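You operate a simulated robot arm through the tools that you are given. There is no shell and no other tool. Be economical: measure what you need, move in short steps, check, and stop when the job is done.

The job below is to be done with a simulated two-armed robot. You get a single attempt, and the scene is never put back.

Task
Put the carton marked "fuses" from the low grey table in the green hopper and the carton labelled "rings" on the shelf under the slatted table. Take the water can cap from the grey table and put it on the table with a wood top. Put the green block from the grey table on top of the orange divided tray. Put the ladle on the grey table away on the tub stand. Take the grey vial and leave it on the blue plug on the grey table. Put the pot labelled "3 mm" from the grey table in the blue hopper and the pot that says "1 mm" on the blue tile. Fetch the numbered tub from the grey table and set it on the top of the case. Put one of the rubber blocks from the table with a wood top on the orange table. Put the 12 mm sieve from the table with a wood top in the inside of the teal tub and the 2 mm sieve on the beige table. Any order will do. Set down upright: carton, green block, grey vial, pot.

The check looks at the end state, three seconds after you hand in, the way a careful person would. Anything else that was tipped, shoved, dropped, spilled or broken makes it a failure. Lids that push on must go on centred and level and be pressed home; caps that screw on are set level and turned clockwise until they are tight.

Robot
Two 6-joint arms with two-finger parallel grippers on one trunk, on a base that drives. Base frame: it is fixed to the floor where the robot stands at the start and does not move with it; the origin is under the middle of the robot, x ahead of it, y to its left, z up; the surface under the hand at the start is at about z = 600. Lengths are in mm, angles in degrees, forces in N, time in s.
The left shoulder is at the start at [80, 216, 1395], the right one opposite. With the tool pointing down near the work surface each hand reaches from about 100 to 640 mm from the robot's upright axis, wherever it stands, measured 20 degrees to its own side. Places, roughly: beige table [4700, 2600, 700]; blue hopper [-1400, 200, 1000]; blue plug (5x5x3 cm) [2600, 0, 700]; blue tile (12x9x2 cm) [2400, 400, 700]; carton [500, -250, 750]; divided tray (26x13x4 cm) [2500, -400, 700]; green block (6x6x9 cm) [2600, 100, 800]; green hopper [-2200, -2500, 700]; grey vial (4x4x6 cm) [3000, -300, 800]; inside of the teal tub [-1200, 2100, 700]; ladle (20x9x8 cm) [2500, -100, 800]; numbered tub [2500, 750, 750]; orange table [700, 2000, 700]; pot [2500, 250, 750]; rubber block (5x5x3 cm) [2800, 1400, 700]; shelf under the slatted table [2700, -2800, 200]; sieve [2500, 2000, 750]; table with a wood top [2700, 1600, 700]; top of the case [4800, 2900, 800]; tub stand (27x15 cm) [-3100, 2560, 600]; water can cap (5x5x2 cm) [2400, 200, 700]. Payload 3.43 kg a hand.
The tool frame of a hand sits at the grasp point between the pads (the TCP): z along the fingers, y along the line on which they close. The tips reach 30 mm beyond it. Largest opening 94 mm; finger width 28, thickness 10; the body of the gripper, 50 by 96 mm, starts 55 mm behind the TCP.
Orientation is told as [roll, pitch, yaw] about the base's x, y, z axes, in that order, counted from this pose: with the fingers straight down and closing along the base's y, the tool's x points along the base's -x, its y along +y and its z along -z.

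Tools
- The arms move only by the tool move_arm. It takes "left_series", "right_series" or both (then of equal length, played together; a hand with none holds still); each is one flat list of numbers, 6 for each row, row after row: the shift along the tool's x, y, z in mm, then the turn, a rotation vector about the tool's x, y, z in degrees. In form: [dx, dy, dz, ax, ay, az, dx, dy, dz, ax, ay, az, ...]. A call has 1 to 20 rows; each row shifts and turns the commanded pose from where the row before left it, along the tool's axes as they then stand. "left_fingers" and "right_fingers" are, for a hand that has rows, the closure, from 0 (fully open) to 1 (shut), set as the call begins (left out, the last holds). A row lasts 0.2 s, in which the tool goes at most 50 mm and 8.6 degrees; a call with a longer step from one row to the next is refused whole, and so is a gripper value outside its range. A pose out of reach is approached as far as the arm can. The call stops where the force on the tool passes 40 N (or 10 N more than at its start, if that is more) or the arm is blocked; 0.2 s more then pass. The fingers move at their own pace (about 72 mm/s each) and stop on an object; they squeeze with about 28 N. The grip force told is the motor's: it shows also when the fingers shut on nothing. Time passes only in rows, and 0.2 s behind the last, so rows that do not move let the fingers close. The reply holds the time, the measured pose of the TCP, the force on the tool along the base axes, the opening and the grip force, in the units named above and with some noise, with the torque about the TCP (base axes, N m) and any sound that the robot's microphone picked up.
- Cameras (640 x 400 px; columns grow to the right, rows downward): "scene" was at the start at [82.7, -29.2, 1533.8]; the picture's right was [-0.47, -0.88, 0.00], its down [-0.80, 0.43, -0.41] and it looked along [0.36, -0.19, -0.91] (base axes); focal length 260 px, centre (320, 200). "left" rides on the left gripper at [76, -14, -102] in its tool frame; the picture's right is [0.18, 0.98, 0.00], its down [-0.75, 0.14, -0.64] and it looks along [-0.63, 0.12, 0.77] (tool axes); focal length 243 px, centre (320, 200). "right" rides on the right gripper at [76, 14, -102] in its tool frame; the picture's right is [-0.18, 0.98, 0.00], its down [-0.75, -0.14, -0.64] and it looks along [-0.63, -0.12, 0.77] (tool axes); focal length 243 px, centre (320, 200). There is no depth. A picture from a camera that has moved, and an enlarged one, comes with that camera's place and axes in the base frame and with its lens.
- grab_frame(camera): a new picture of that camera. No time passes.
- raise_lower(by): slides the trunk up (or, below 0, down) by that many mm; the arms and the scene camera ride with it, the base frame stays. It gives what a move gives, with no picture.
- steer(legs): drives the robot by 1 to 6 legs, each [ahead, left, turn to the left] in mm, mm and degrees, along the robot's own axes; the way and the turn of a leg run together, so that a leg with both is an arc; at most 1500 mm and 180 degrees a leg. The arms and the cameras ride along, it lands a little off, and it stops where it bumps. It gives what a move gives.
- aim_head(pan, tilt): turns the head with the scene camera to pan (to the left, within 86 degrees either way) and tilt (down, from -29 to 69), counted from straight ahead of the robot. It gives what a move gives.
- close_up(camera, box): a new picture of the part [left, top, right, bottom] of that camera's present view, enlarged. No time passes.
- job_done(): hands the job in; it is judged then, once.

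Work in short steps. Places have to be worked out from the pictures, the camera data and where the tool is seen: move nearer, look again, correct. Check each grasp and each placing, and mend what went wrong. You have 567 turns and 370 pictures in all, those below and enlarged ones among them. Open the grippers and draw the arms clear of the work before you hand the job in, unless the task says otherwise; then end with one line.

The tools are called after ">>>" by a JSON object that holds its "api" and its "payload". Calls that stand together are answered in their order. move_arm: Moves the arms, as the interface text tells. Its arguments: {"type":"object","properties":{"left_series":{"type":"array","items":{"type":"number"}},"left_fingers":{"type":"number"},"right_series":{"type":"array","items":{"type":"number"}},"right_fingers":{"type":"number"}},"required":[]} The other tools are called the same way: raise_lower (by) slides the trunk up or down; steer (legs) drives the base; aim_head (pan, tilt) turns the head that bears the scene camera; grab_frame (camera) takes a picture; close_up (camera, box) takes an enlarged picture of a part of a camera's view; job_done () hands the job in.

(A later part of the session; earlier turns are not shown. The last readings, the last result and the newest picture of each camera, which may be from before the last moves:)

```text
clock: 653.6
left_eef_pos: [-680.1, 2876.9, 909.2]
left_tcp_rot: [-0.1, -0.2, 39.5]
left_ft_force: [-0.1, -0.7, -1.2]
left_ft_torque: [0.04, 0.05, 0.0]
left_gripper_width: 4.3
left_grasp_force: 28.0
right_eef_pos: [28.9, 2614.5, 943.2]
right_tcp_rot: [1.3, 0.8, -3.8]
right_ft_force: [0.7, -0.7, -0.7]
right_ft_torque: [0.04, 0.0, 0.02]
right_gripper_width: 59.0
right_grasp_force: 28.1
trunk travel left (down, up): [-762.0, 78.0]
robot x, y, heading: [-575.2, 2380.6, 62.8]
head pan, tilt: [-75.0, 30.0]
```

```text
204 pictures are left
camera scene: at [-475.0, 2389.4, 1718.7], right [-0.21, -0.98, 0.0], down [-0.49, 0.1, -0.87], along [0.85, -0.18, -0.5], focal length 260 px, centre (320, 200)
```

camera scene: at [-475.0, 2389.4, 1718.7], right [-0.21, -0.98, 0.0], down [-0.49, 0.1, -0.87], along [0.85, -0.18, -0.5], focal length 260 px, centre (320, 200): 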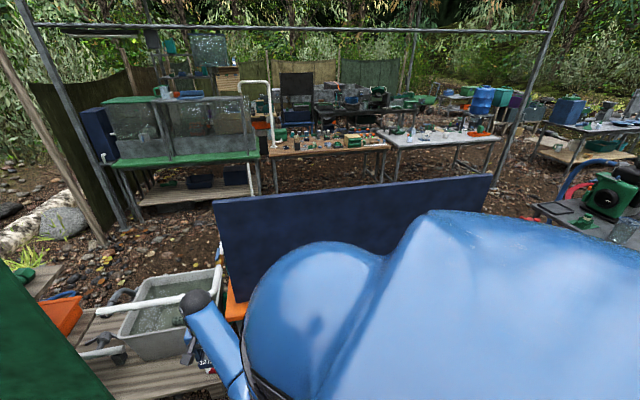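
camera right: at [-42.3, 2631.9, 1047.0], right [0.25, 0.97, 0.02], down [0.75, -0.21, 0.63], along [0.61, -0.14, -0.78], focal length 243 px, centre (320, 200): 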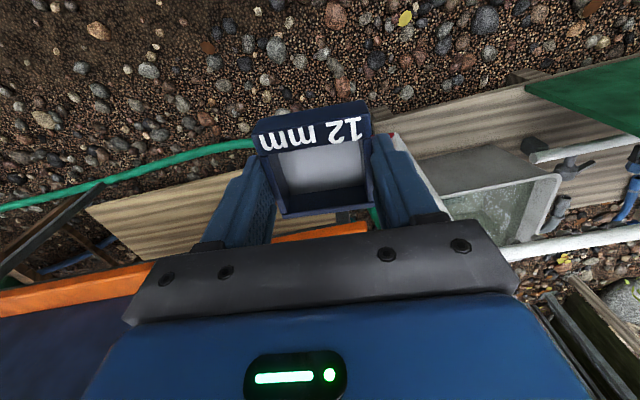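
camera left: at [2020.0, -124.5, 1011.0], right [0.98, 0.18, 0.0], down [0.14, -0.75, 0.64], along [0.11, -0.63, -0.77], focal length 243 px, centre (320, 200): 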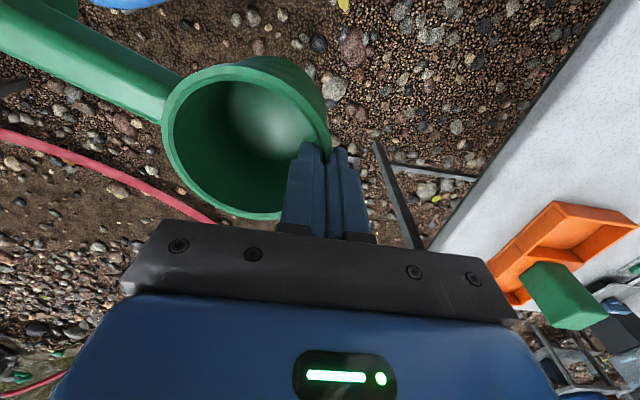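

Panel unharmed. Turn right to heading −112°.

>>> {"api": "steer", "payload": {"legs": [[0, 0, -90], [0, 0, -85]]}}

>>> {"api": "aim_head", "payload": {"pan": -50, "tilt": 45}}

>>> {"api": "grab_frame", "payload": {"camera": "scene"}}

>>> {"api": "grab_frame", "payload": {"camera": "right"}}

```text
clock: 661.5
left_eef_pos: [-436.7, 1894.7, 908.0]
left_tcp_rot: [0.0, -0.1, -136.2]
left_ft_force: [-0.4, -0.1, -0.9]
left_ft_torque: [-0.07, -0.03, 0.01]
left_gripper_width: 4.2
left_grasp_force: 28.2
right_eef_pos: [-1160.9, 2103.7, 944.4]
right_tcp_rot: [1.3, 0.9, -179.6]
right_ft_force: [0.7, 0.3, -1.4]
right_ft_torque: [0.01, -0.01, -0.01]
right_gripper_width: 58.9
right_grasp_force: 27.8
trunk travel left (down, up): [-762.0, 78.0]
robot x, y, heading: [-578.3, 2381.1, -112.7]
head pan, tilt: [-75.0, 30.0]
```

```text
clock: 662.4
left_eef_pos: [-436.1, 1896.1, 908.7]
left_tcp_rot: [0.1, -0.1, -136.2]
left_ft_force: [0.1, 0.2, -0.9]
left_ft_torque: [-0.06, -0.05, -0.04]
left_gripper_width: 4.3
left_grasp_force: 27.9
right_eef_pos: [-1160.6, 2104.1, 942.8]
right_tcp_rot: [1.3, 0.9, -179.5]
right_ft_force: [-0.7, -0.3, -0.9]
right_ft_torque: [0.03, -0.03, 0.01]
right_gripper_width: 58.7
right_grasp_force: 28.3
trunk travel left (down, up): [-762.0, 78.0]
robot x, y, heading: [-575.5, 2381.0, -113.1]
head pan, tilt: [-50.0, 45.0]
```

```text
203 pictures are left
camera scene: at [-665.9, 2329.1, 1696.1], right [-0.29, 0.96, 0.0], down [0.68, 0.21, -0.71], along [-0.68, -0.21, -0.71], focal length 260 px, centre (320, 200)
```

scene: 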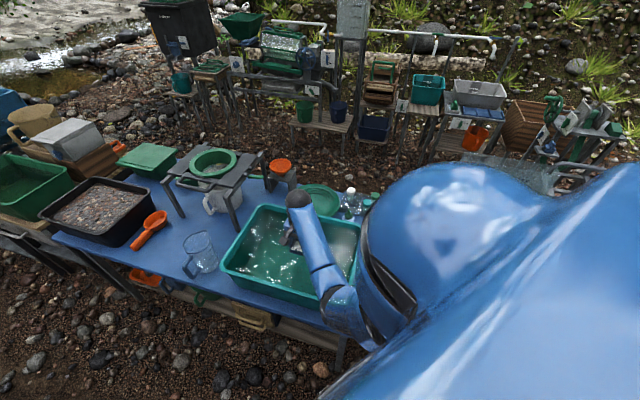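

```text
202 pictures are left
camera right: at [-1085.9, 2092.7, 1048.0], right [-0.18, -0.98, 0.02], down [-0.76, 0.15, 0.63], along [-0.62, 0.1, -0.78], focal length 243 px, centre (320, 200)
```

right: 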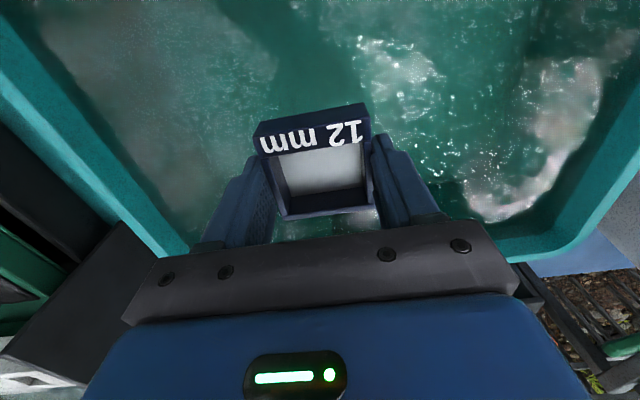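

The hand is above the teal tub (with water). Move nearer its centre, lower the trunk, then guarded lowering to the bottom.

>>> {"api": "move_arm", "payload": {"right_series": [-25, 17, 0, 1.3, -0.9, 0, -24, 17, 0, 0, 0, 0]}}

>>> {"api": "raise_lower", "payload": {"by": -80}}

>>> {"api": "move_arm", "payload": {"right_series": [0, 0, 25, 0, 0, 0, 0, 0, 20, 0, 0, 0, 0, 0, 10, 0, 0, 0, 0, 0, 5, 0, 0, 0, 0, 0, 5, 0, 0, 0, 0, 0, 5, 0, 0, 0, 0, 0, 5, 0, 0, 0, 0, 0, 5, 0, 0, 0, 0, 0, 5, 0, 0, 0, 0, 0, 5, 0, 0, 0]}}

>>> {"api": "grab_frame", "payload": {"camera": "right"}}

```text
clock: 663.0
left_eef_pos: [-437.7, 1894.4, 908.2]
left_tcp_rot: [-0.1, 0.0, -136.2]
left_ft_force: [-0.1, -0.4, -0.6]
left_ft_torque: [-0.07, -0.09, -0.02]
left_gripper_width: 4.0
left_grasp_force: 27.6
right_eef_pos: [-1212.4, 2067.9, 942.3]
right_tcp_rot: [-0.2, 0.0, -179.6]
right_ft_force: [-0.2, -0.4, -0.4]
right_ft_torque: [0.03, 0.0, 0.04]
right_gripper_width: 58.7
right_grasp_force: 27.8
trunk travel left (down, up): [-762.0, 78.0]
robot x, y, heading: [-573.9, 2382.4, -112.8]
head pan, tilt: [-50.0, 45.0]
```

```text
clock: 664.1
left_eef_pos: [-436.2, 1895.0, 829.0]
left_tcp_rot: [0.0, 0.0, -136.3]
left_ft_force: [0.6, 0.7, -1.3]
left_ft_torque: [-0.06, -0.04, 0.02]
left_gripper_width: 3.7
left_grasp_force: 28.3
right_eef_pos: [-1210.4, 2067.8, 862.0]
right_tcp_rot: [-0.1, 0.0, -179.6]
right_ft_force: [0.3, 0.4, -0.2]
right_ft_torque: [0.03, 0.0, -0.02]
right_gripper_width: 59.2
right_grasp_force: 28.5
trunk travel left (down, up): [-682.0, 158.0]
robot x, y, heading: [-574.9, 2384.0, -112.7]
head pan, tilt: [-50.0, 45.0]
```

```text
clock: 666.4
left_eef_pos: [-437.3, 1895.6, 828.5]
left_tcp_rot: [0.0, 0.1, -136.3]
left_ft_force: [-0.2, 0.1, -1.8]
left_ft_torque: [-0.07, -0.07, 0.01]
left_gripper_width: 4.1
left_grasp_force: 27.5
right_eef_pos: [-1211.4, 2069.5, 773.5]
right_tcp_rot: [0.0, 0.0, -179.5]
right_ft_force: [-0.2, 0.8, -0.1]
right_ft_torque: [-0.02, 0.02, -0.03]
right_gripper_width: 59.2
right_grasp_force: 27.9
trunk travel left (down, up): [-682.0, 158.0]
robot x, y, heading: [-574.0, 2379.2, -113.0]
head pan, tilt: [-50.0, 45.0]
```

```text
201 pictures are left
camera right: at [-1134.2, 2054.3, 876.5], right [-0.18, -0.98, 0.0], down [-0.75, 0.14, 0.64], along [-0.63, 0.11, -0.77], focal length 243 px, centre (320, 200)
```

right: 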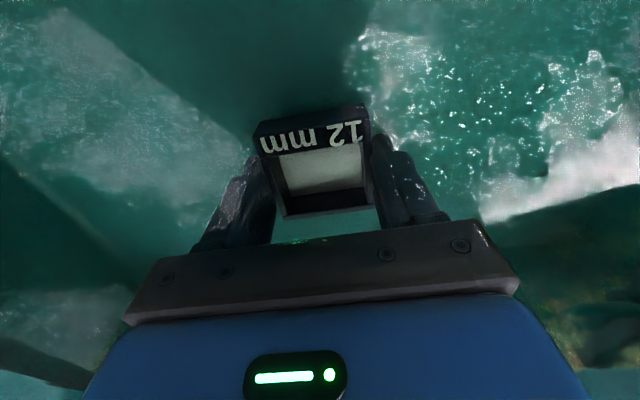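

Continue lowering until it touches the bottom.

>>> {"api": "move_arm", "payload": {"right_series": [0, 0, 5, 0, 0, 0, 0, 0, 5, 0, 0, 0, 0, 0, 4, 0, 0, 0, 0, 0, 3, 0, 0, 0, 0, 0, 3, 0, 0, 0, 0, 0, 3, 0, 0, 0, 0, 0, 3, 0, 0, 0, 0, 0, 3, 0, 0, 0, 0, 0, 3, 0, 0, 0, 0, 0, 3, 0, 0, 0]}}

>>> {"api": "grab_frame", "payload": {"camera": "right"}}

```text
clock: 667.9
left_eef_pos: [-434.0, 1897.5, 829.2]
left_tcp_rot: [-0.1, -0.3, -136.3]
left_ft_force: [-0.2, -0.3, -1.7]
left_ft_torque: [-0.08, -0.06, -0.01]
left_gripper_width: 4.3
left_grasp_force: 27.9
right_eef_pos: [-1211.1, 2067.5, 756.5]
right_tcp_rot: [0.1, -0.6, -179.8]
right_ft_force: [12.5, 7.9, 25.9]
right_ft_torque: [1.07, -0.71, -0.32]
right_gripper_width: 58.9
right_grasp_force: 28.0
trunk travel left (down, up): [-682.0, 158.0]
robot x, y, heading: [-574.7, 2381.4, -112.9]
head pan, tilt: [-50.0, 45.0]
stopped in row 7 (right hand): the force on the tool passed its limit at 42 N (the readings are from after the stop); the commanded pose is now the measured one
```

```text
200 pictures are left
camera right: at [-1133.2, 2054.5, 859.0], right [-0.18, -0.98, 0.01], down [-0.75, 0.14, 0.65], along [-0.64, 0.11, -0.76], focal length 243 px, centre (320, 200)
```

right: 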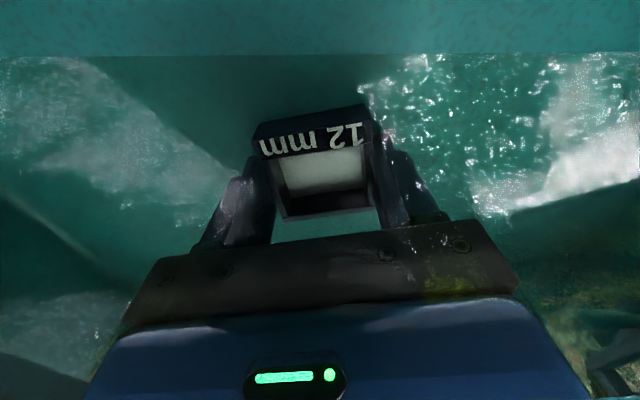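

Bottom reached. Relieve, open, lift straight out.

>>> {"api": "move_arm", "payload": {"right_series": [0, 0, -2, 0, 0, 0, 0, 0, -1, 0, 0, 0]}}

>>> {"api": "move_arm", "payload": {"right_series": [0, 0, 0, 0, 0, 0, 0, 0, 0, 0, 0, 0], "right_fingers": 0.15}}

>>> {"api": "move_arm", "payload": {"right_series": [0, 0, -20, 0, 0, 0, 0, 0, -40, 0, 0, 0, 0, 0, -45, 0, 0, 0]}}

>>> {"api": "raise_lower", "payload": {"by": 80}}

>>> {"api": "grab_frame", "payload": {"camera": "right"}}

```text
clock: 668.5
left_eef_pos: [-435.5, 1896.6, 828.7]
left_tcp_rot: [-0.1, -0.3, -136.2]
left_ft_force: [0.4, 0.0, -0.5]
left_ft_torque: [-0.06, -0.08, 0.0]
left_gripper_width: 4.2
left_grasp_force: 27.9
right_eef_pos: [-1212.1, 2068.0, 756.2]
right_tcp_rot: [0.2, -0.6, -179.7]
right_ft_force: [10.2, 2.4, 15.4]
right_ft_torque: [0.62, -0.52, -0.27]
right_gripper_width: 59.2
right_grasp_force: 27.9
trunk travel left (down, up): [-682.0, 158.0]
robot x, y, heading: [-574.5, 2386.0, -112.8]
head pan, tilt: [-50.0, 45.0]
```

```text
clock: 669.1
left_eef_pos: [-434.7, 1896.3, 828.0]
left_tcp_rot: [-0.1, -0.1, -136.2]
left_ft_force: [-0.1, -0.3, -0.5]
left_ft_torque: [-0.04, -0.03, -0.01]
left_gripper_width: 4.4
left_grasp_force: 28.1
right_eef_pos: [-1214.2, 2066.5, 755.9]
right_tcp_rot: [0.3, -0.7, -179.7]
right_ft_force: [3.7, -10.7, 12.0]
right_ft_torque: [0.24, -0.26, -0.25]
right_gripper_width: 74.1
right_grasp_force: 0.0
trunk travel left (down, up): [-682.0, 158.0]
robot x, y, heading: [-575.5, 2383.1, -112.9]
head pan, tilt: [-50.0, 45.0]
```

```text
clock: 669.9
left_eef_pos: [-437.1, 1895.3, 827.9]
left_tcp_rot: [0.0, 0.0, -136.3]
left_ft_force: [-0.5, -0.1, -1.3]
left_ft_torque: [-0.08, -0.06, 0.02]
left_gripper_width: 4.1
left_grasp_force: 28.5
right_eef_pos: [-1214.4, 2068.1, 858.9]
right_tcp_rot: [0.2, -0.5, -179.6]
right_ft_force: [-0.1, -0.9, 0.1]
right_ft_torque: [0.02, -0.02, 0.0]
right_gripper_width: 80.2
right_grasp_force: 0.0
trunk travel left (down, up): [-682.0, 158.0]
robot x, y, heading: [-574.0, 2383.5, -112.9]
head pan, tilt: [-50.0, 45.0]
```

```text
clock: 671.1
left_eef_pos: [-437.3, 1895.5, 908.1]
left_tcp_rot: [0.1, 0.0, -136.3]
left_ft_force: [0.6, 0.7, -0.9]
left_ft_torque: [-0.07, -0.03, 0.0]
left_gripper_width: 4.2
left_grasp_force: 27.8
right_eef_pos: [-1214.0, 2068.2, 938.3]
right_tcp_rot: [0.2, -0.5, -179.6]
right_ft_force: [1.3, 0.0, 0.9]
right_ft_torque: [-0.01, 0.02, -0.05]
right_gripper_width: 80.1
right_grasp_force: 0.0
trunk travel left (down, up): [-762.0, 78.0]
robot x, y, heading: [-575.7, 2382.1, -112.9]
head pan, tilt: [-50.0, 45.0]
```

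```text
199 pictures are left
camera right: at [-1136.6, 2054.4, 1041.3], right [-0.18, -0.98, 0.0], down [-0.75, 0.14, 0.65], along [-0.64, 0.11, -0.76], focal length 243 px, centre (320, 200)
```

right: 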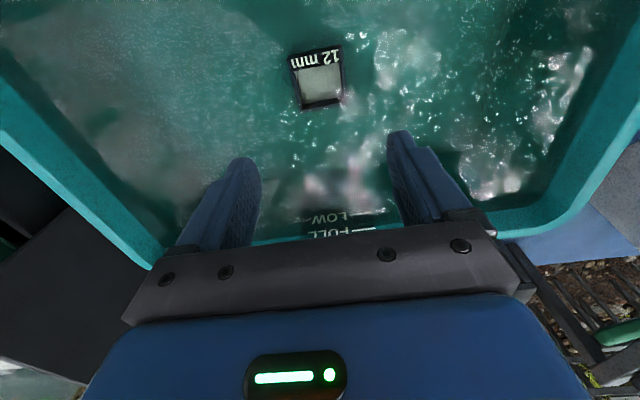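

Sieve lies in the tub. Next the ladle: look toward the tub stand area.

>>> {"api": "close_up", "payload": {"camera": "scene", "box": [300, 20, 580, 200]}}

```text
2.22 times, centred on (440, 110) of scene
camera zoom: at [-665.7, 2329.1, 1696.0], right [-0.3, 0.96, 0.0], down [0.68, 0.21, -0.71], along [-0.68, -0.21, -0.71], focal length 578 px, centre (53, 400)
```

zoom: 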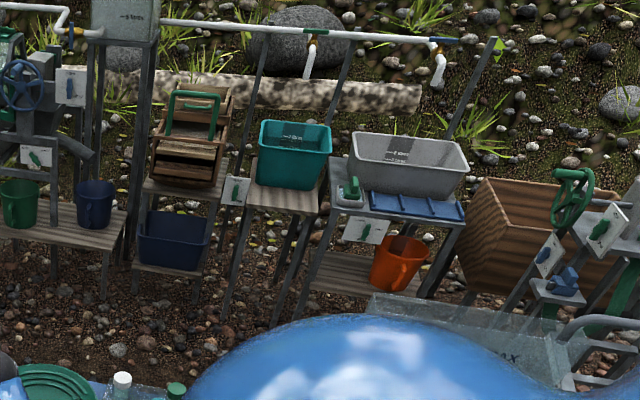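

The stand is the wooden one with a free strip in front, ≈[-3100,2560,600], behind the row of tables. I go round the south side: first back to the start corridor, then west.

>>> {"api": "steer", "payload": {"legs": [[-97, 230, 0], [0, 0, 23], [1300, 0, 0], [1200, 0, 0], [1180, 0, 0], [0, 0, -90]]}}

>>> {"api": "steer", "payload": {"legs": [[1000, 0, 0], [850, 0, 0], [0, 0, -90]]}}

>>> {"api": "aim_head", "payload": {"pan": 0, "tilt": 25}}

>>> {"api": "grab_frame", "payload": {"camera": "scene"}}

```text
clock: 695.2
left_eef_pos: [-681.7, -1611.2, 909.0]
left_tcp_rot: [0.0, -0.1, 159.2]
left_ft_force: [0.1, 1.3, -0.5]
left_ft_torque: [-0.1, 0.06, 0.0]
left_gripper_width: 4.3
left_grasp_force: 27.9
right_eef_pos: [-862.1, -836.8, 939.5]
right_tcp_rot: [0.2, -0.5, 116.0]
right_ft_force: [-0.3, -0.4, 0.1]
right_ft_torque: [0.02, -0.01, 0.01]
right_gripper_width: 79.9
right_grasp_force: 0.0
trunk travel left (down, up): [-762.0, 78.0]
robot x, y, heading: [-299.8, -1276.4, -177.3]
head pan, tilt: [-50.0, 45.0]
```

```text
clock: 708.3
left_eef_pos: [-2506.8, -998.8, 907.6]
left_tcp_rot: [0.0, 0.1, 70.2]
left_ft_force: [-0.5, 0.0, -1.1]
left_ft_torque: [0.03, 0.08, -0.02]
left_gripper_width: 4.1
left_grasp_force: 28.2
right_eef_pos: [-1734.9, -807.2, 938.3]
right_tcp_rot: [0.2, -0.5, 27.0]
right_ft_force: [-0.7, 0.1, 0.0]
right_ft_torque: [0.0, 0.02, -0.03]
right_gripper_width: 80.0
right_grasp_force: 0.1
trunk travel left (down, up): [-762.0, 78.0]
robot x, y, heading: [-2165.4, -1372.4, 93.8]
head pan, tilt: [-50.0, 45.0]
```

```text
clock: 709.5
left_eef_pos: [-2507.5, -999.1, 908.4]
left_tcp_rot: [0.0, 0.0, 70.2]
left_ft_force: [0.3, 0.5, -0.9]
left_ft_torque: [0.04, 0.1, -0.01]
left_gripper_width: 4.1
left_grasp_force: 28.3
right_eef_pos: [-1734.4, -807.6, 938.7]
right_tcp_rot: [0.2, -0.5, 27.0]
right_ft_force: [-0.2, 0.4, 0.7]
right_ft_torque: [-0.02, -0.01, 0.03]
right_gripper_width: 80.1
right_grasp_force: 0.1
trunk travel left (down, up): [-762.0, 78.0]
robot x, y, heading: [-2166.7, -1370.8, 93.6]
head pan, tilt: [0.0, 25.0]
```

```text
197 pictures are left
camera scene: at [-2174.1, -1251.5, 1726.6], right [1.0, 0.06, 0.0], down [0.03, -0.42, -0.91], along [-0.06, 0.9, -0.42], focal length 260 px, centre (320, 200)
```

scene: 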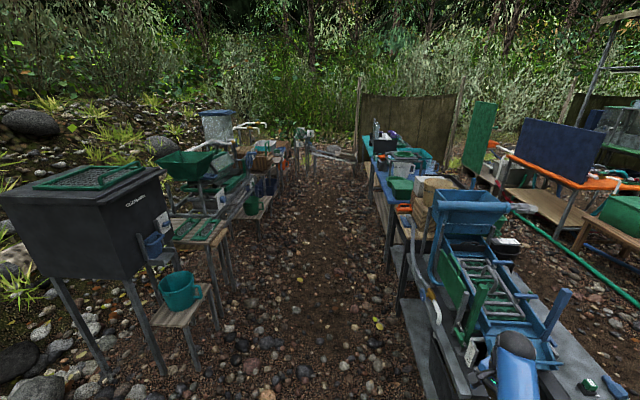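

A clear aisle leads north between the two rows. Drive up along x≈−2300.

>>> {"api": "steer", "payload": {"legs": [[0, 100, -3.6], [1300, 0, 0], [1200, 0, 0]]}}

>>> {"api": "aim_head", "payload": {"pan": 35, "tilt": 30}}

>>> {"api": "grab_frame", "payload": {"camera": "scene"}}

```text
clock: 722.5
left_eef_pos: [-2644.8, 1508.8, 909.1]
left_tcp_rot: [0.1, -0.1, 68.3]
left_ft_force: [0.8, -0.9, -1.7]
left_ft_torque: [0.08, 0.08, 0.0]
left_gripper_width: 4.3
left_grasp_force: 28.2
right_eef_pos: [-1865.8, 1676.0, 938.4]
right_tcp_rot: [0.2, -0.5, 24.9]
right_ft_force: [0.1, -0.2, -0.4]
right_ft_torque: [0.02, 0.03, -0.01]
right_gripper_width: 79.9
right_grasp_force: 0.1
trunk travel left (down, up): [-762.0, 78.0]
robot x, y, heading: [-2316.2, 1125.1, 91.7]
head pan, tilt: [0.0, 25.0]
```

```text
clock: 723.5
left_eef_pos: [-2643.8, 1510.6, 908.8]
left_tcp_rot: [0.1, 0.0, 68.2]
left_ft_force: [0.4, -0.2, -1.8]
left_ft_torque: [0.07, 0.06, 0.01]
left_gripper_width: 4.2
left_grasp_force: 28.2
right_eef_pos: [-1865.6, 1676.4, 939.4]
right_tcp_rot: [0.1, -0.4, 24.9]
right_ft_force: [0.0, 0.3, -0.3]
right_ft_torque: [-0.01, 0.01, -0.02]
right_gripper_width: 79.9
right_grasp_force: 0.0
trunk travel left (down, up): [-762.0, 78.0]
robot x, y, heading: [-2312.3, 1123.7, 91.4]
head pan, tilt: [35.0, 30.0]
```

```text
196 pictures are left
camera scene: at [-2371.5, 1227.5, 1718.6], right [0.8, 0.6, 0.0], down [0.3, -0.4, -0.87], along [-0.52, 0.69, -0.5], focal length 260 px, centre (320, 200)
```

scene: 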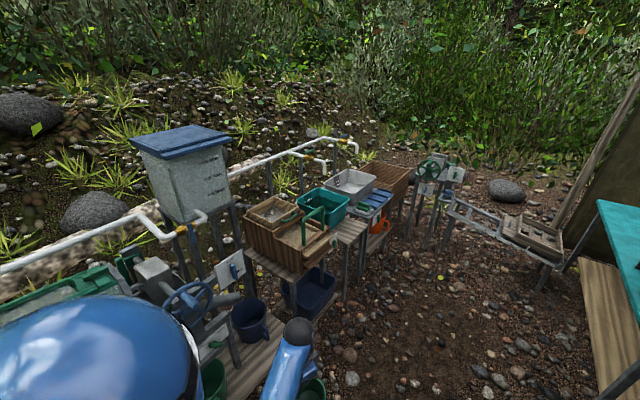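

Continue north and turn to face the stand.

>>> {"api": "steer", "payload": {"legs": [[1300, 0, -1.5], [0, 0, 90]]}}

>>> {"api": "aim_head", "payload": {"pan": 0, "tilt": 40}}

>>> {"api": "grab_frame", "payload": {"camera": "scene"}}

```text
clock: 733.9
left_eef_pos: [-2738.2, 2131.9, 909.7]
left_tcp_rot: [0.0, 0.0, 155.4]
left_ft_force: [0.7, -0.3, -0.4]
left_ft_torque: [-0.04, 0.05, -0.01]
left_gripper_width: 4.4
left_grasp_force: 28.0
right_eef_pos: [-2865.3, 2915.9, 938.1]
right_tcp_rot: [0.1, -0.4, 112.1]
right_ft_force: [-0.3, 0.3, 0.0]
right_ft_torque: [0.0, 0.02, 0.01]
right_gripper_width: 80.2
right_grasp_force: 0.0
trunk travel left (down, up): [-762.0, 78.0]
robot x, y, heading: [-2336.9, 2443.7, 179.1]
head pan, tilt: [35.0, 30.0]
```

```text
clock: 734.9
left_eef_pos: [-2738.9, 2131.8, 908.9]
left_tcp_rot: [-0.1, -0.1, 155.3]
left_ft_force: [-0.6, -0.2, -0.7]
left_ft_torque: [-0.07, 0.1, 0.0]
left_gripper_width: 4.2
left_grasp_force: 27.1
right_eef_pos: [-2864.7, 2915.6, 938.8]
right_tcp_rot: [0.2, -0.4, 112.1]
right_ft_force: [-0.4, 0.5, -0.3]
right_ft_torque: [-0.01, 0.02, 0.01]
right_gripper_width: 80.0
right_grasp_force: 0.0
trunk travel left (down, up): [-762.0, 78.0]
robot x, y, heading: [-2335.6, 2440.1, 179.1]
head pan, tilt: [0.0, 40.0]
```

```text
195 pictures are left
camera scene: at [-2453.6, 2440.9, 1703.3], right [0.02, 1.0, 0.0], down [0.64, -0.01, -0.77], along [-0.77, 0.01, -0.64], focal length 260 px, centre (320, 200)
```

scene: 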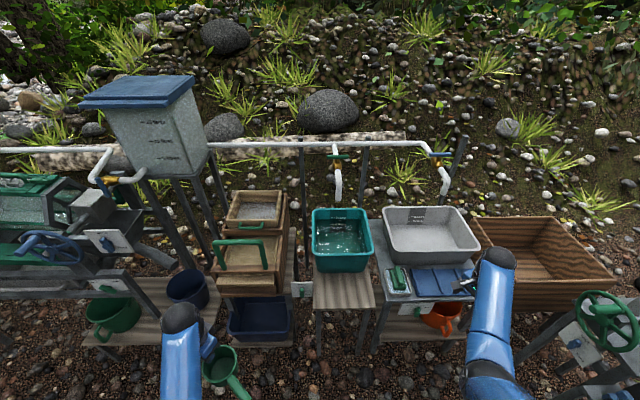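

Stand strip found: centre ≈[-3115,2555], z≈600, long along y. Tuck the right hand, rotate the ladle so its handle lies along +y.

>>> {"api": "move_arm", "payload": {"left_series": [0, 0, 0, 0, 0, -8, 0, 0, 0, 0, 0, -8, 0, 0, 0, 0, 0, -8, 0, 0, 0, 0, 0, -8, 0, 0, 0, 0, 0, -8, 0, 0, 0, 0, 0, 0], "right_series": [40, -18, 0, 0, 0, 0, 40, -18, 0, 0, 0, 0, 40, -18, 0, 0, 0, 0, 40, -18, 0, 0, 0, 0, 40, -18, 0, 0, 0, 0, 40, -18, 0, 0, 0, 0]}}

>>> {"api": "grab_frame", "payload": {"camera": "left"}}

>>> {"api": "grab_frame", "payload": {"camera": "scene"}}

```text
clock: 736.3
left_eef_pos: [-2736.8, 2129.9, 909.5]
left_tcp_rot: [-0.1, 0.0, -164.5]
left_ft_force: [-0.2, -0.3, -1.4]
left_ft_torque: [-0.09, 0.01, 0.01]
left_gripper_width: 3.9
left_grasp_force: 28.0
right_eef_pos: [-2674.4, 2733.8, 935.4]
right_tcp_rot: [0.3, -0.6, 112.0]
right_ft_force: [-0.5, -0.3, -0.5]
right_ft_torque: [0.01, 0.01, 0.02]
right_gripper_width: 79.9
right_grasp_force: 0.0
trunk travel left (down, up): [-762.0, 78.0]
robot x, y, heading: [-2339.6, 2442.2, 178.8]
head pan, tilt: [0.0, 40.0]
```

```text
194 pictures are left
camera left: at [-2666.9, 2163.6, 1011.8], right [0.44, -0.9, 0.0], down [-0.69, -0.34, 0.64], along [-0.58, -0.28, -0.77], focal length 243 px, centre (320, 200)
```

left: 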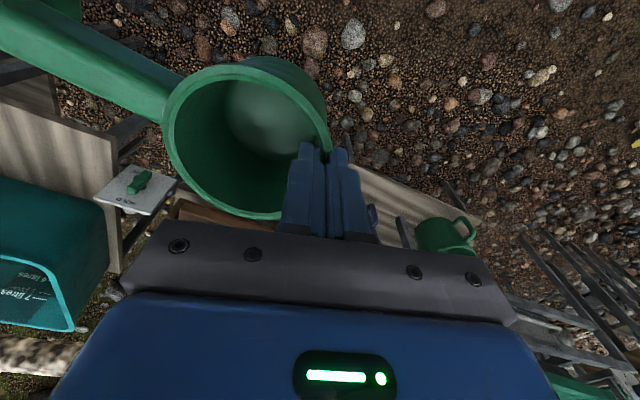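

```text
193 pictures are left
camera scene: at [-2451.4, 2439.9, 1703.5], right [0.02, 1.0, 0.0], down [0.64, -0.01, -0.77], along [-0.77, 0.02, -0.64], focal length 260 px, centre (320, 200)
```

scene: 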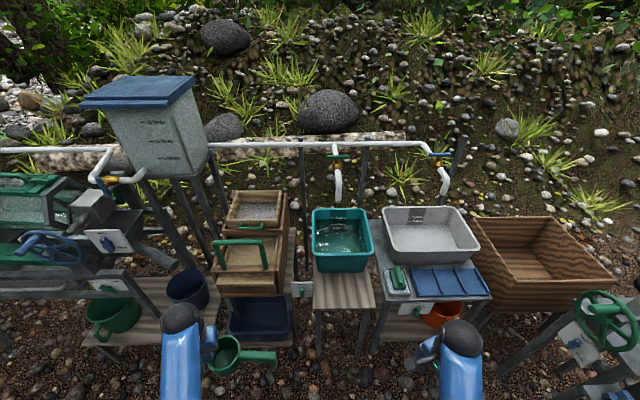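

Ladle now points along +y. Bring it inward and drive closer.

>>> {"api": "move_arm", "payload": {"left_series": [11, -40, 0, 0, 0, 0, 11, -40, 0, 0, 0, 0, 11, -40, 0, 0, 0, 0, 11, -40, 0, 0, 0, 0]}}

>>> {"api": "steer", "payload": {"legs": [[0, -150, 1], [260, 0, 0]]}}

>>> {"api": "grab_frame", "payload": {"camera": "left"}}

>>> {"api": "grab_frame", "payload": {"camera": "scene"}}

```text
clock: 737.3
left_eef_pos: [-2739.2, 2297.9, 908.5]
left_tcp_rot: [0.0, 0.0, -164.6]
left_ft_force: [-1.1, 0.1, -1.4]
left_ft_torque: [-0.07, -0.01, 0.01]
left_gripper_width: 4.2
left_grasp_force: 27.7
right_eef_pos: [-2675.2, 2736.1, 934.8]
right_tcp_rot: [0.2, -0.3, 112.1]
right_ft_force: [-0.5, 0.4, -0.1]
right_ft_torque: [0.02, -0.04, -0.01]
right_gripper_width: 79.9
right_grasp_force: 0.1
trunk travel left (down, up): [-762.0, 78.0]
robot x, y, heading: [-2339.8, 2441.9, 178.9]
head pan, tilt: [0.0, 40.0]
```

```text
clock: 740.1
left_eef_pos: [-2994.7, 2439.4, 910.6]
left_tcp_rot: [-0.1, -0.1, -163.4]
left_ft_force: [0.0, 0.4, -1.3]
left_ft_torque: [-0.08, 0.0, -0.02]
left_gripper_width: 3.9
left_grasp_force: 27.6
right_eef_pos: [-2940.6, 2880.5, 934.7]
right_tcp_rot: [0.3, -0.5, 113.4]
right_ft_force: [0.4, -0.1, -0.6]
right_ft_torque: [0.02, 0.04, 0.01]
right_gripper_width: 79.9
right_grasp_force: 0.1
trunk travel left (down, up): [-762.0, 78.0]
robot x, y, heading: [-2598.0, 2592.9, -180.0]
head pan, tilt: [0.0, 40.0]
```

```text
192 pictures are left
camera left: at [-2924.4, 2474.2, 1012.6], right [0.46, -0.89, 0.0], down [-0.68, -0.35, 0.64], along [-0.57, -0.29, -0.77], focal length 243 px, centre (320, 200)
```

left: 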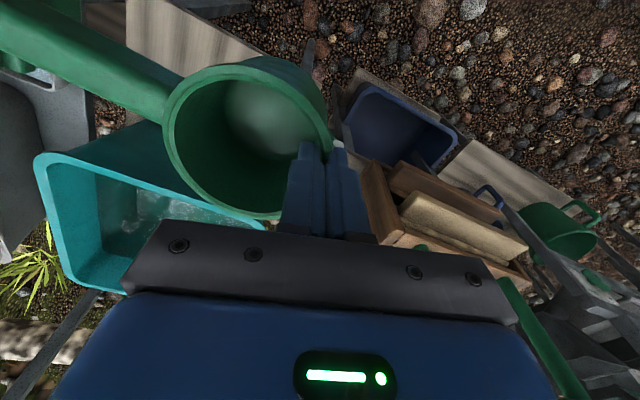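

```text
191 pictures are left
camera scene: at [-2710.8, 2589.9, 1703.6], right [0.0, 1.0, 0.0], down [0.64, 0.0, -0.77], along [-0.77, 0.0, -0.64], focal length 260 px, centre (320, 200)
```

scene: 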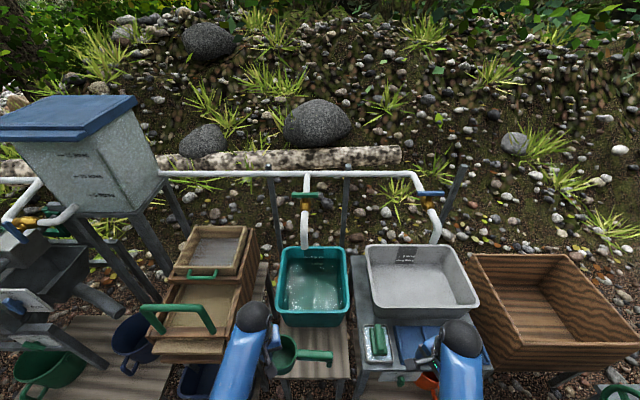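

Ladle is over the strip's front. Lower the trunk 150, then shift to TCP [-3086,2472] and look.

>>> {"api": "raise_lower", "payload": {"by": -130}}

>>> {"api": "move_arm", "payload": {"left_series": [-26, -19, 0, 0, 0, 0, -26, -19, 0, 0, 0, 0, -26, -19, 0, 0, 0, 0]}}

>>> {"api": "aim_head", "payload": {"pan": 0, "tilt": 58}}

>>> {"api": "grab_frame", "payload": {"camera": "scene"}}

>>> {"api": "grab_frame", "payload": {"camera": "left"}}

```text
clock: 741.7
left_eef_pos: [-2995.7, 2439.5, 778.2]
left_tcp_rot: [0.0, 0.0, -163.5]
left_ft_force: [-0.2, 0.0, -0.5]
left_ft_torque: [-0.07, -0.01, 0.0]
left_gripper_width: 4.1
left_grasp_force: 28.4
right_eef_pos: [-2942.2, 2879.6, 804.5]
right_tcp_rot: [0.2, -0.4, 113.2]
right_ft_force: [-0.4, 0.4, 0.0]
right_ft_torque: [0.0, 0.0, 0.02]
right_gripper_width: 80.0
right_grasp_force: 0.1
trunk travel left (down, up): [-632.0, 208.0]
robot x, y, heading: [-2598.3, 2588.4, -179.7]
head pan, tilt: [0.0, 40.0]
```

```text
clock: 742.5
left_eef_pos: [-3086.4, 2471.8, 778.3]
left_tcp_rot: [0.1, 0.1, -163.4]
left_ft_force: [0.0, -0.5, -1.2]
left_ft_torque: [-0.16, 0.03, 0.03]
left_gripper_width: 4.3
left_grasp_force: 27.8
right_eef_pos: [-2941.3, 2879.1, 804.4]
right_tcp_rot: [0.0, -0.4, 113.3]
right_ft_force: [-0.3, -0.5, 0.1]
right_ft_torque: [0.02, -0.02, 0.01]
right_gripper_width: 80.0
right_grasp_force: 0.0
trunk travel left (down, up): [-632.0, 208.0]
robot x, y, heading: [-2596.8, 2594.7, -179.8]
head pan, tilt: [0.0, 40.0]
```

```text
clock: 743.3
left_eef_pos: [-3085.0, 2472.4, 779.9]
left_tcp_rot: [0.1, 0.0, -163.4]
left_ft_force: [-0.1, -0.1, -0.6]
left_ft_torque: [-0.13, -0.01, 0.03]
left_gripper_width: 4.0
left_grasp_force: 28.1
right_eef_pos: [-2941.8, 2880.9, 804.5]
right_tcp_rot: [0.1, -0.3, 113.4]
right_ft_force: [0.1, 0.4, 0.1]
right_ft_torque: [-0.03, 0.0, 0.01]
right_gripper_width: 80.0
right_grasp_force: 0.0
trunk travel left (down, up): [-632.0, 208.0]
robot x, y, heading: [-2598.5, 2590.2, -179.9]
head pan, tilt: [0.0, 58.0]
```

```text
190 pictures are left
camera scene: at [-2698.2, 2589.6, 1549.0], right [0.0, 1.0, 0.0], down [0.85, 0.0, -0.53], along [-0.53, 0.0, -0.85], focal length 260 px, centre (320, 200)
```

scene: 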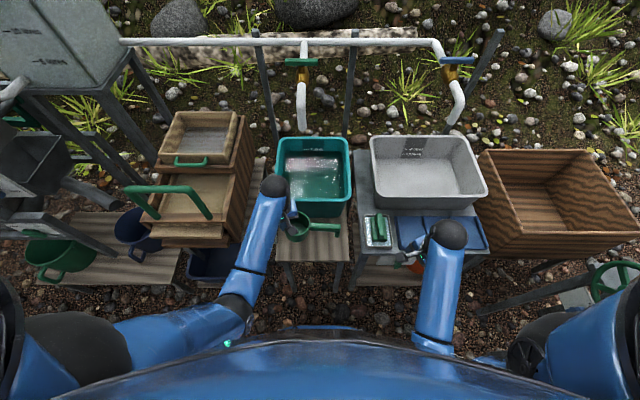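

```text
189 pictures are left
camera left: at [-3016.2, 2507.1, 882.4], right [0.46, -0.89, 0.0], down [-0.68, -0.35, 0.64], along [-0.57, -0.29, -0.77], focal length 243 px, centre (320, 200)
```

left: 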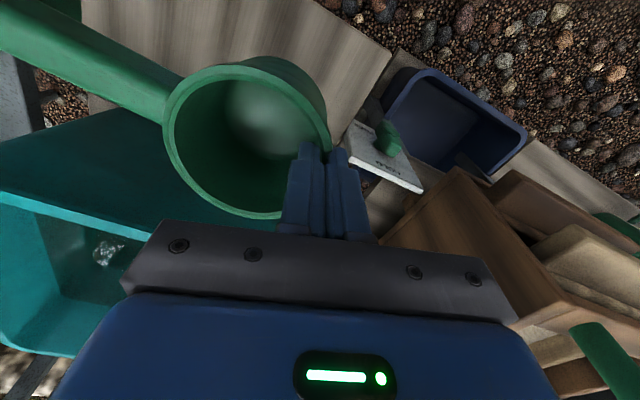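

Shift 8 mm away from the tub and lower with guard.

>>> {"api": "move_arm", "payload": {"left_series": [7.7, 0, 25, 0, 0, 0, 0, 0, 25, 0, 0, 0, 0, 0, 20, 0, 0, 0, 0, 0, 8, 0, 0, 0, 0, 0, 3, 0, 0, 0, 0, 0, 3, 0, 0, 0, 0, 0, 3, 0, 0, 0, 0, 0, 3, 0, 0, 0, 0, 0, 3, 0, 0, 0, 0, 0, 3, 0, 0, 0]}}

>>> {"api": "grab_frame", "payload": {"camera": "left"}}

```text
clock: 745.5
left_eef_pos: [-3080.1, 2474.0, 689.4]
left_tcp_rot: [-0.2, -0.5, -163.4]
left_ft_force: [10.9, -2.0, 26.8]
left_ft_torque: [0.41, -0.32, -0.21]
left_gripper_width: 4.6
left_grasp_force: 27.9
right_eef_pos: [-2940.1, 2880.2, 805.6]
right_tcp_rot: [0.3, -0.5, 113.2]
right_ft_force: [-0.2, 0.2, -0.4]
right_ft_torque: [-0.02, -0.02, 0.03]
right_gripper_width: 79.9
right_grasp_force: 0.0
trunk travel left (down, up): [-632.0, 208.0]
robot x, y, heading: [-2597.5, 2587.9, -179.9]
head pan, tilt: [0.0, 58.0]
stopped in row 10 (left hand): the force on the tool passed its limit at 43 N (the readings are from after the stop); the commanded pose is now the measured one
```

```text
188 pictures are left
camera left: at [-3011.3, 2508.7, 791.5], right [0.46, -0.89, 0.0], down [-0.68, -0.35, 0.65], along [-0.58, -0.29, -0.76], focal length 243 px, centre (320, 200)
```

left: 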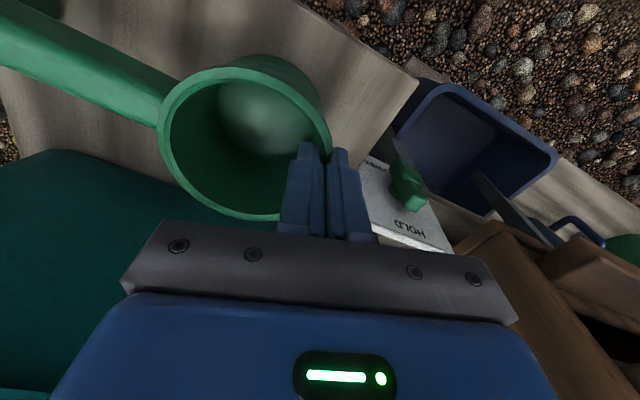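

Ladle rests on the stand. Relieve, open slightly, lift straight up.

>>> {"api": "move_arm", "payload": {"left_series": [0, 0, -2, 0, 0, 0, 0, 0, -1, 0, 0, 0]}}

>>> {"api": "move_arm", "payload": {"left_series": [0, 0, 0, 0, 0, 0, 0, 0, 0, 0, 0, 0], "left_fingers": 0.8}}

>>> {"api": "move_arm", "payload": {"left_series": [0, 0, -15, 0, 0, 0, 0, 0, -30, 0, 0, 0, 0, 0, -40, 0, 0, 0, 0, 0, -40, 0, 0, 0]}}

>>> {"api": "grab_frame", "payload": {"camera": "left"}}

>>> {"api": "close_up", "payload": {"camera": "scene", "box": [240, 120, 400, 280]}}

```text
clock: 746.1
left_eef_pos: [-3081.8, 2474.6, 690.1]
left_tcp_rot: [0.0, -0.3, -163.4]
left_ft_force: [2.0, 1.8, 5.1]
left_ft_torque: [0.27, 0.09, -0.13]
left_gripper_width: 4.5
left_grasp_force: 27.9
right_eef_pos: [-2942.1, 2880.4, 803.3]
right_tcp_rot: [0.2, -0.4, 113.3]
right_ft_force: [-0.6, 0.2, -1.0]
right_ft_torque: [-0.02, 0.01, -0.01]
right_gripper_width: 79.9
right_grasp_force: 0.0
trunk travel left (down, up): [-632.0, 208.0]
robot x, y, heading: [-2598.5, 2589.5, -179.8]
head pan, tilt: [0.0, 58.0]
```

```text
clock: 746.7
left_eef_pos: [-3082.4, 2473.6, 689.2]
left_tcp_rot: [-0.1, -0.4, -163.4]
left_ft_force: [-0.1, -0.1, -0.1]
left_ft_torque: [0.01, 0.01, 0.02]
left_gripper_width: 18.8
left_grasp_force: 0.0
right_eef_pos: [-2941.7, 2878.7, 804.5]
right_tcp_rot: [0.3, -0.4, 113.3]
right_ft_force: [-0.4, 1.0, 0.8]
right_ft_torque: [-0.01, 0.01, 0.01]
right_gripper_width: 79.9
right_grasp_force: 0.1
trunk travel left (down, up): [-632.0, 208.0]
robot x, y, heading: [-2598.1, 2590.3, -180.1]
head pan, tilt: [0.0, 58.0]
```

```text
clock: 747.7
left_eef_pos: [-3080.2, 2472.0, 813.3]
left_tcp_rot: [-0.1, -0.4, -163.3]
left_ft_force: [0.0, -0.1, 0.0]
left_ft_torque: [0.02, 0.03, 0.01]
left_gripper_width: 19.1
left_grasp_force: 0.0
right_eef_pos: [-2941.0, 2879.2, 804.5]
right_tcp_rot: [0.2, -0.4, 113.3]
right_ft_force: [0.0, 1.6, 0.8]
right_ft_torque: [-0.01, -0.03, 0.03]
right_gripper_width: 79.8
right_grasp_force: 0.1
trunk travel left (down, up): [-632.0, 208.0]
robot x, y, heading: [-2601.5, 2586.3, -179.9]
head pan, tilt: [0.0, 58.0]
```

```text
187 pictures are left
camera left: at [-3010.6, 2506.7, 916.3], right [0.46, -0.89, 0.0], down [-0.68, -0.35, 0.65], along [-0.57, -0.29, -0.76], focal length 243 px, centre (320, 200)
```

left: 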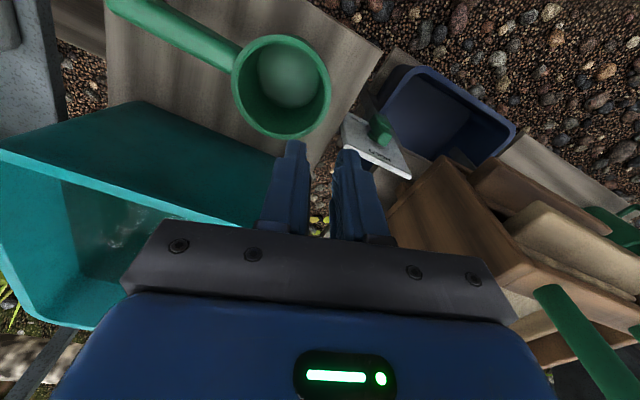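

```text
2.50 times, centred on (320, 200) of scene
camera zoom: at [-2697.8, 2589.6, 1548.9], right [0.0, 1.0, 0.0], down [0.85, 0.0, -0.53], along [-0.53, 0.0, -0.85], focal length 651 px, centre (320, 200)
```

zoom: 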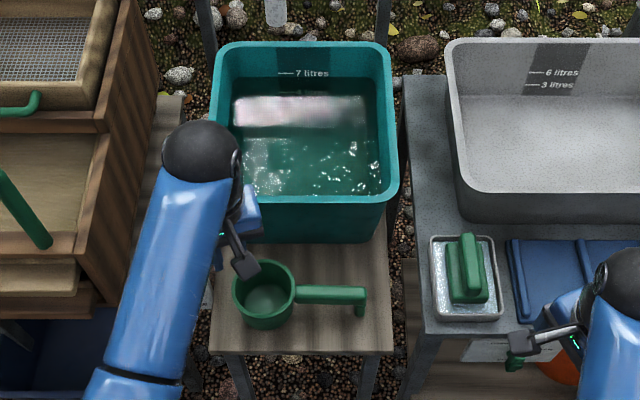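

Ladle lies on the tub stand. Last item: the 3 mm pot. Drive back to the grey table's front.

>>> {"api": "raise_lower", "payload": {"by": 130}}

>>> {"api": "steer", "payload": {"legs": [[-300, 0, 0], [0, 0, 90], [1300, 0, 0], [1300, 0, 0], [1300, 0, 0], [0, 0, 90]]}}

>>> {"api": "aim_head", "payload": {"pan": 45, "tilt": 25}}

>>> {"api": "grab_frame", "payload": {"camera": "scene"}}

```text
clock: 749.3
left_eef_pos: [-3081.5, 2471.6, 943.5]
left_tcp_rot: [0.0, -0.3, -163.3]
left_ft_force: [0.4, -0.3, 0.3]
left_ft_torque: [-0.01, 0.01, 0.01]
left_gripper_width: 19.1
left_grasp_force: 0.1
right_eef_pos: [-2943.3, 2880.2, 934.8]
right_tcp_rot: [0.2, -0.4, 113.3]
right_ft_force: [-0.7, -0.5, -0.4]
right_ft_torque: [-0.01, -0.05, -0.03]
right_gripper_width: 80.0
right_grasp_force: 0.1
trunk travel left (down, up): [-762.0, 78.0]
robot x, y, heading: [-2596.8, 2590.3, -179.7]
head pan, tilt: [0.0, 58.0]
```

```text
clock: 777.5
left_eef_pos: [-1806.7, -1192.6, 942.4]
left_tcp_rot: [-0.1, -0.3, 18.8]
left_ft_force: [0.5, 0.5, 0.2]
left_ft_torque: [0.01, -0.02, 0.01]
left_gripper_width: 18.9
left_grasp_force: 0.0
right_eef_pos: [-1928.1, -1606.4, 933.9]
right_tcp_rot: [0.2, -0.4, -64.4]
right_ft_force: [-0.4, 0.4, -0.9]
right_ft_torque: [-0.01, 0.0, 0.0]
right_gripper_width: 79.8
right_grasp_force: 0.1
trunk travel left (down, up): [-762.0, 78.0]
robot x, y, heading: [-2282.6, -1329.3, 2.3]
head pan, tilt: [0.0, 58.0]
```

```text
clock: 778.6
left_eef_pos: [-1806.0, -1192.7, 942.5]
left_tcp_rot: [0.0, -0.4, 18.8]
left_ft_force: [0.3, 0.1, -0.8]
left_ft_torque: [0.0, 0.03, -0.03]
left_gripper_width: 18.9
left_grasp_force: 0.2
right_eef_pos: [-1928.7, -1605.6, 934.5]
right_tcp_rot: [0.2, -0.5, -64.5]
right_ft_force: [-0.2, 0.3, -0.3]
right_ft_torque: [0.01, 0.0, 0.03]
right_gripper_width: 80.1
right_grasp_force: 0.0
trunk travel left (down, up): [-762.0, 78.0]
robot x, y, heading: [-2285.1, -1327.5, 2.3]
head pan, tilt: [45.0, 25.0]
```

```text
185 pictures are left
camera scene: at [-2190.8, -1263.0, 1726.6], right [0.73, -0.68, 0.0], down [-0.29, -0.31, -0.91], along [0.61, 0.67, -0.42], focal length 260 px, centre (320, 200)
```

scene: 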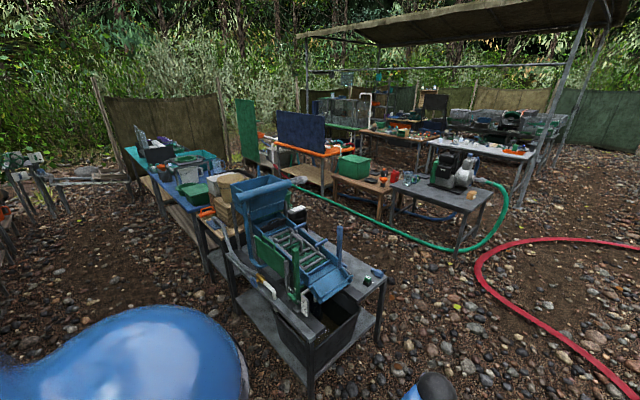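

Continue east, then north to the grey table.

>>> {"api": "steer", "payload": {"legs": [[0, 0, -2.5], [1300, 0, 0], [1300, 0, 0], [1250, 0, 0], [0, 1400, 0]]}}

>>> {"api": "aim_head", "payload": {"pan": 0, "tilt": 45}}

>>> {"api": "grab_frame", "payload": {"camera": "scene"}}

```text
clock: 804.2
left_eef_pos: [2172.8, -38.6, 943.0]
left_tcp_rot: [0.0, -0.3, 12.3]
left_ft_force: [0.0, 0.5, 0.6]
left_ft_torque: [0.02, 0.0, -0.03]
left_gripper_width: 18.6
left_grasp_force: 0.0
right_eef_pos: [2004.2, -434.6, 935.0]
right_tcp_rot: [0.2, -0.4, -70.9]
right_ft_force: [0.2, 0.6, -0.3]
right_ft_torque: [0.01, -0.02, 0.01]
right_gripper_width: 79.8
right_grasp_force: 0.1
trunk travel left (down, up): [-762.0, 78.0]
robot x, y, heading: [1685.5, -118.6, -4.0]
head pan, tilt: [45.0, 25.0]
```

```text
clock: 805.3
left_eef_pos: [2173.8, -38.4, 943.4]
left_tcp_rot: [-0.1, -0.3, 12.3]
left_ft_force: [0.4, 0.0, 0.1]
left_ft_torque: [-0.03, 0.0, 0.03]
left_gripper_width: 18.8
left_grasp_force: 0.1
right_eef_pos: [2004.7, -433.9, 933.3]
right_tcp_rot: [0.1, -0.4, -71.0]
right_ft_force: [0.6, 1.0, 0.7]
right_ft_torque: [0.0, -0.02, 0.01]
right_gripper_width: 80.0
right_grasp_force: 0.1
trunk travel left (down, up): [-762.0, 78.0]
robot x, y, heading: [1682.4, -117.1, -4.0]
head pan, tilt: [0.0, 45.0]
```

```text
184 pictures are left
camera scene: at [1794.3, -129.6, 1696.1], right [-0.07, -1.0, 0.0], down [-0.71, 0.05, -0.71], along [0.71, -0.05, -0.71], focal length 260 px, centre (320, 200)
```

scene: 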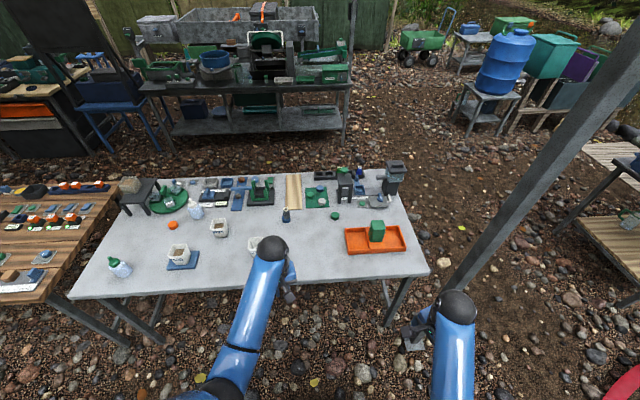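

Use the left hand. Drive in front of the 3 mm pot.

>>> {"api": "steer", "payload": {"legs": [[0, 270, 4], [345, 0, 0]]}}

>>> {"api": "move_arm", "payload": {"left_series": [0, 0, 0, 0, 0, 8, 0, 0, 0, 0, 0, 8], "left_fingers": 0}}

>>> {"api": "grab_frame", "payload": {"camera": "left"}}

```text
clock: 809.0
left_eef_pos: [2516.8, 269.0, 944.7]
left_tcp_rot: [-0.1, -0.4, 16.7]
left_ft_force: [0.1, 0.2, 0.4]
left_ft_torque: [0.01, -0.01, -0.03]
left_gripper_width: 18.9
left_grasp_force: 0.0
right_eef_pos: [2379.4, -139.3, 935.2]
right_tcp_rot: [0.2, -0.4, -66.6]
right_ft_force: [-0.8, 0.2, 0.1]
right_ft_torque: [0.03, -0.01, -0.04]
right_gripper_width: 79.6
right_grasp_force: 0.0
trunk travel left (down, up): [-762.0, 78.0]
robot x, y, heading: [2041.3, 148.6, 0.4]
head pan, tilt: [0.0, 45.0]
```

```text
clock: 809.6
left_eef_pos: [2518.0, 268.4, 943.6]
left_tcp_rot: [0.0, -0.4, 0.6]
left_ft_force: [-0.2, 0.7, 0.4]
left_ft_torque: [-0.01, -0.04, 0.0]
left_gripper_width: 94.0
left_grasp_force: 0.2
right_eef_pos: [2381.6, -138.8, 935.0]
right_tcp_rot: [0.2, -0.5, -66.6]
right_ft_force: [-0.5, -0.3, 0.9]
right_ft_torque: [0.0, -0.01, 0.01]
right_gripper_width: 79.7
right_grasp_force: 0.0
trunk travel left (down, up): [-762.0, 78.0]
robot x, y, heading: [2036.8, 148.3, 0.1]
head pan, tilt: [0.0, 45.0]
```

```text
183 pictures are left
camera left: at [2442.0, 253.1, 1046.4], right [-0.19, 0.98, 0.0], down [0.75, 0.15, 0.65], along [0.63, 0.12, -0.76], focal length 243 px, centre (320, 200)
```

left: 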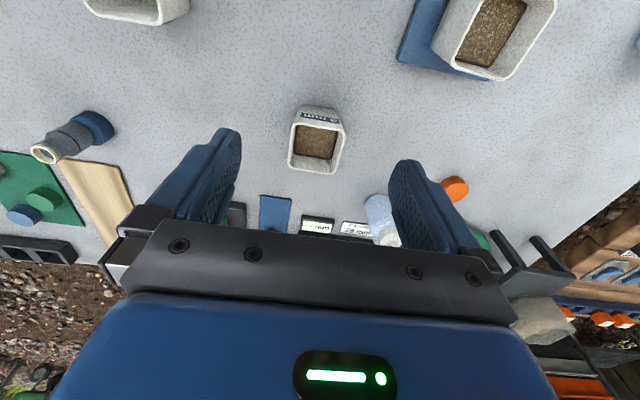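

Pot at ≈[2583,275]. Move above it, lower the trunk, check.

>>> {"api": "move_arm", "payload": {"left_series": [-32, 3, 0, 0, 0, 0, -33, 3, 0, 0, 0, 0]}}

>>> {"api": "raise_lower", "payload": {"by": -110}}

>>> {"api": "grab_frame", "payload": {"camera": "left"}}

```text
clock: 810.2
left_eef_pos: [2586.9, 275.2, 942.5]
left_tcp_rot: [0.0, -0.2, 0.7]
left_ft_force: [0.5, 0.3, 0.0]
left_ft_torque: [0.01, 0.0, 0.0]
left_gripper_width: 94.0
left_grasp_force: 0.0
right_eef_pos: [2382.7, -138.9, 935.0]
right_tcp_rot: [0.0, -0.5, -66.6]
right_ft_force: [0.4, -0.5, -0.4]
right_ft_torque: [0.02, 0.01, 0.02]
right_gripper_width: 79.9
right_grasp_force: 0.1
trunk travel left (down, up): [-762.0, 78.0]
robot x, y, heading: [2036.6, 147.9, 0.1]
head pan, tilt: [0.0, 45.0]
```

```text
clock: 811.6
left_eef_pos: [2584.3, 275.4, 833.6]
left_tcp_rot: [0.0, -0.3, 0.7]
left_ft_force: [0.1, 0.1, -0.3]
left_ft_torque: [0.01, 0.02, 0.0]
left_gripper_width: 94.1
left_grasp_force: 0.1
right_eef_pos: [2382.1, -139.9, 825.1]
right_tcp_rot: [0.2, -0.4, -66.6]
right_ft_force: [0.1, 0.3, 0.9]
right_ft_torque: [-0.02, -0.03, -0.02]
right_gripper_width: 79.8
right_grasp_force: 0.2
trunk travel left (down, up): [-652.0, 188.0]
robot x, y, heading: [2036.9, 151.7, 0.4]
head pan, tilt: [0.0, 45.0]
```

```text
182 pictures are left
camera left: at [2508.2, 259.6, 936.4], right [-0.2, 0.98, 0.0], down [0.75, 0.15, 0.65], along [0.63, 0.13, -0.76], focal length 243 px, centre (320, 200)
```

left: 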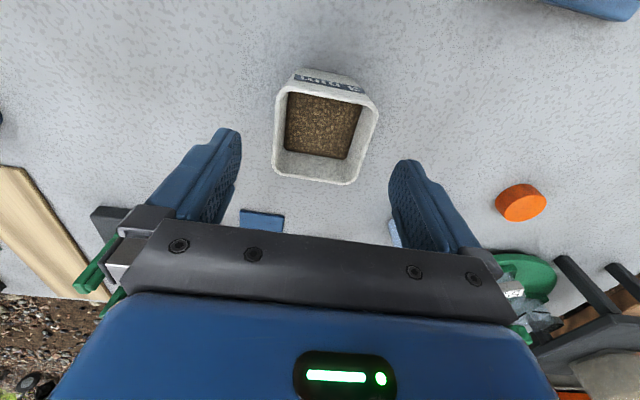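

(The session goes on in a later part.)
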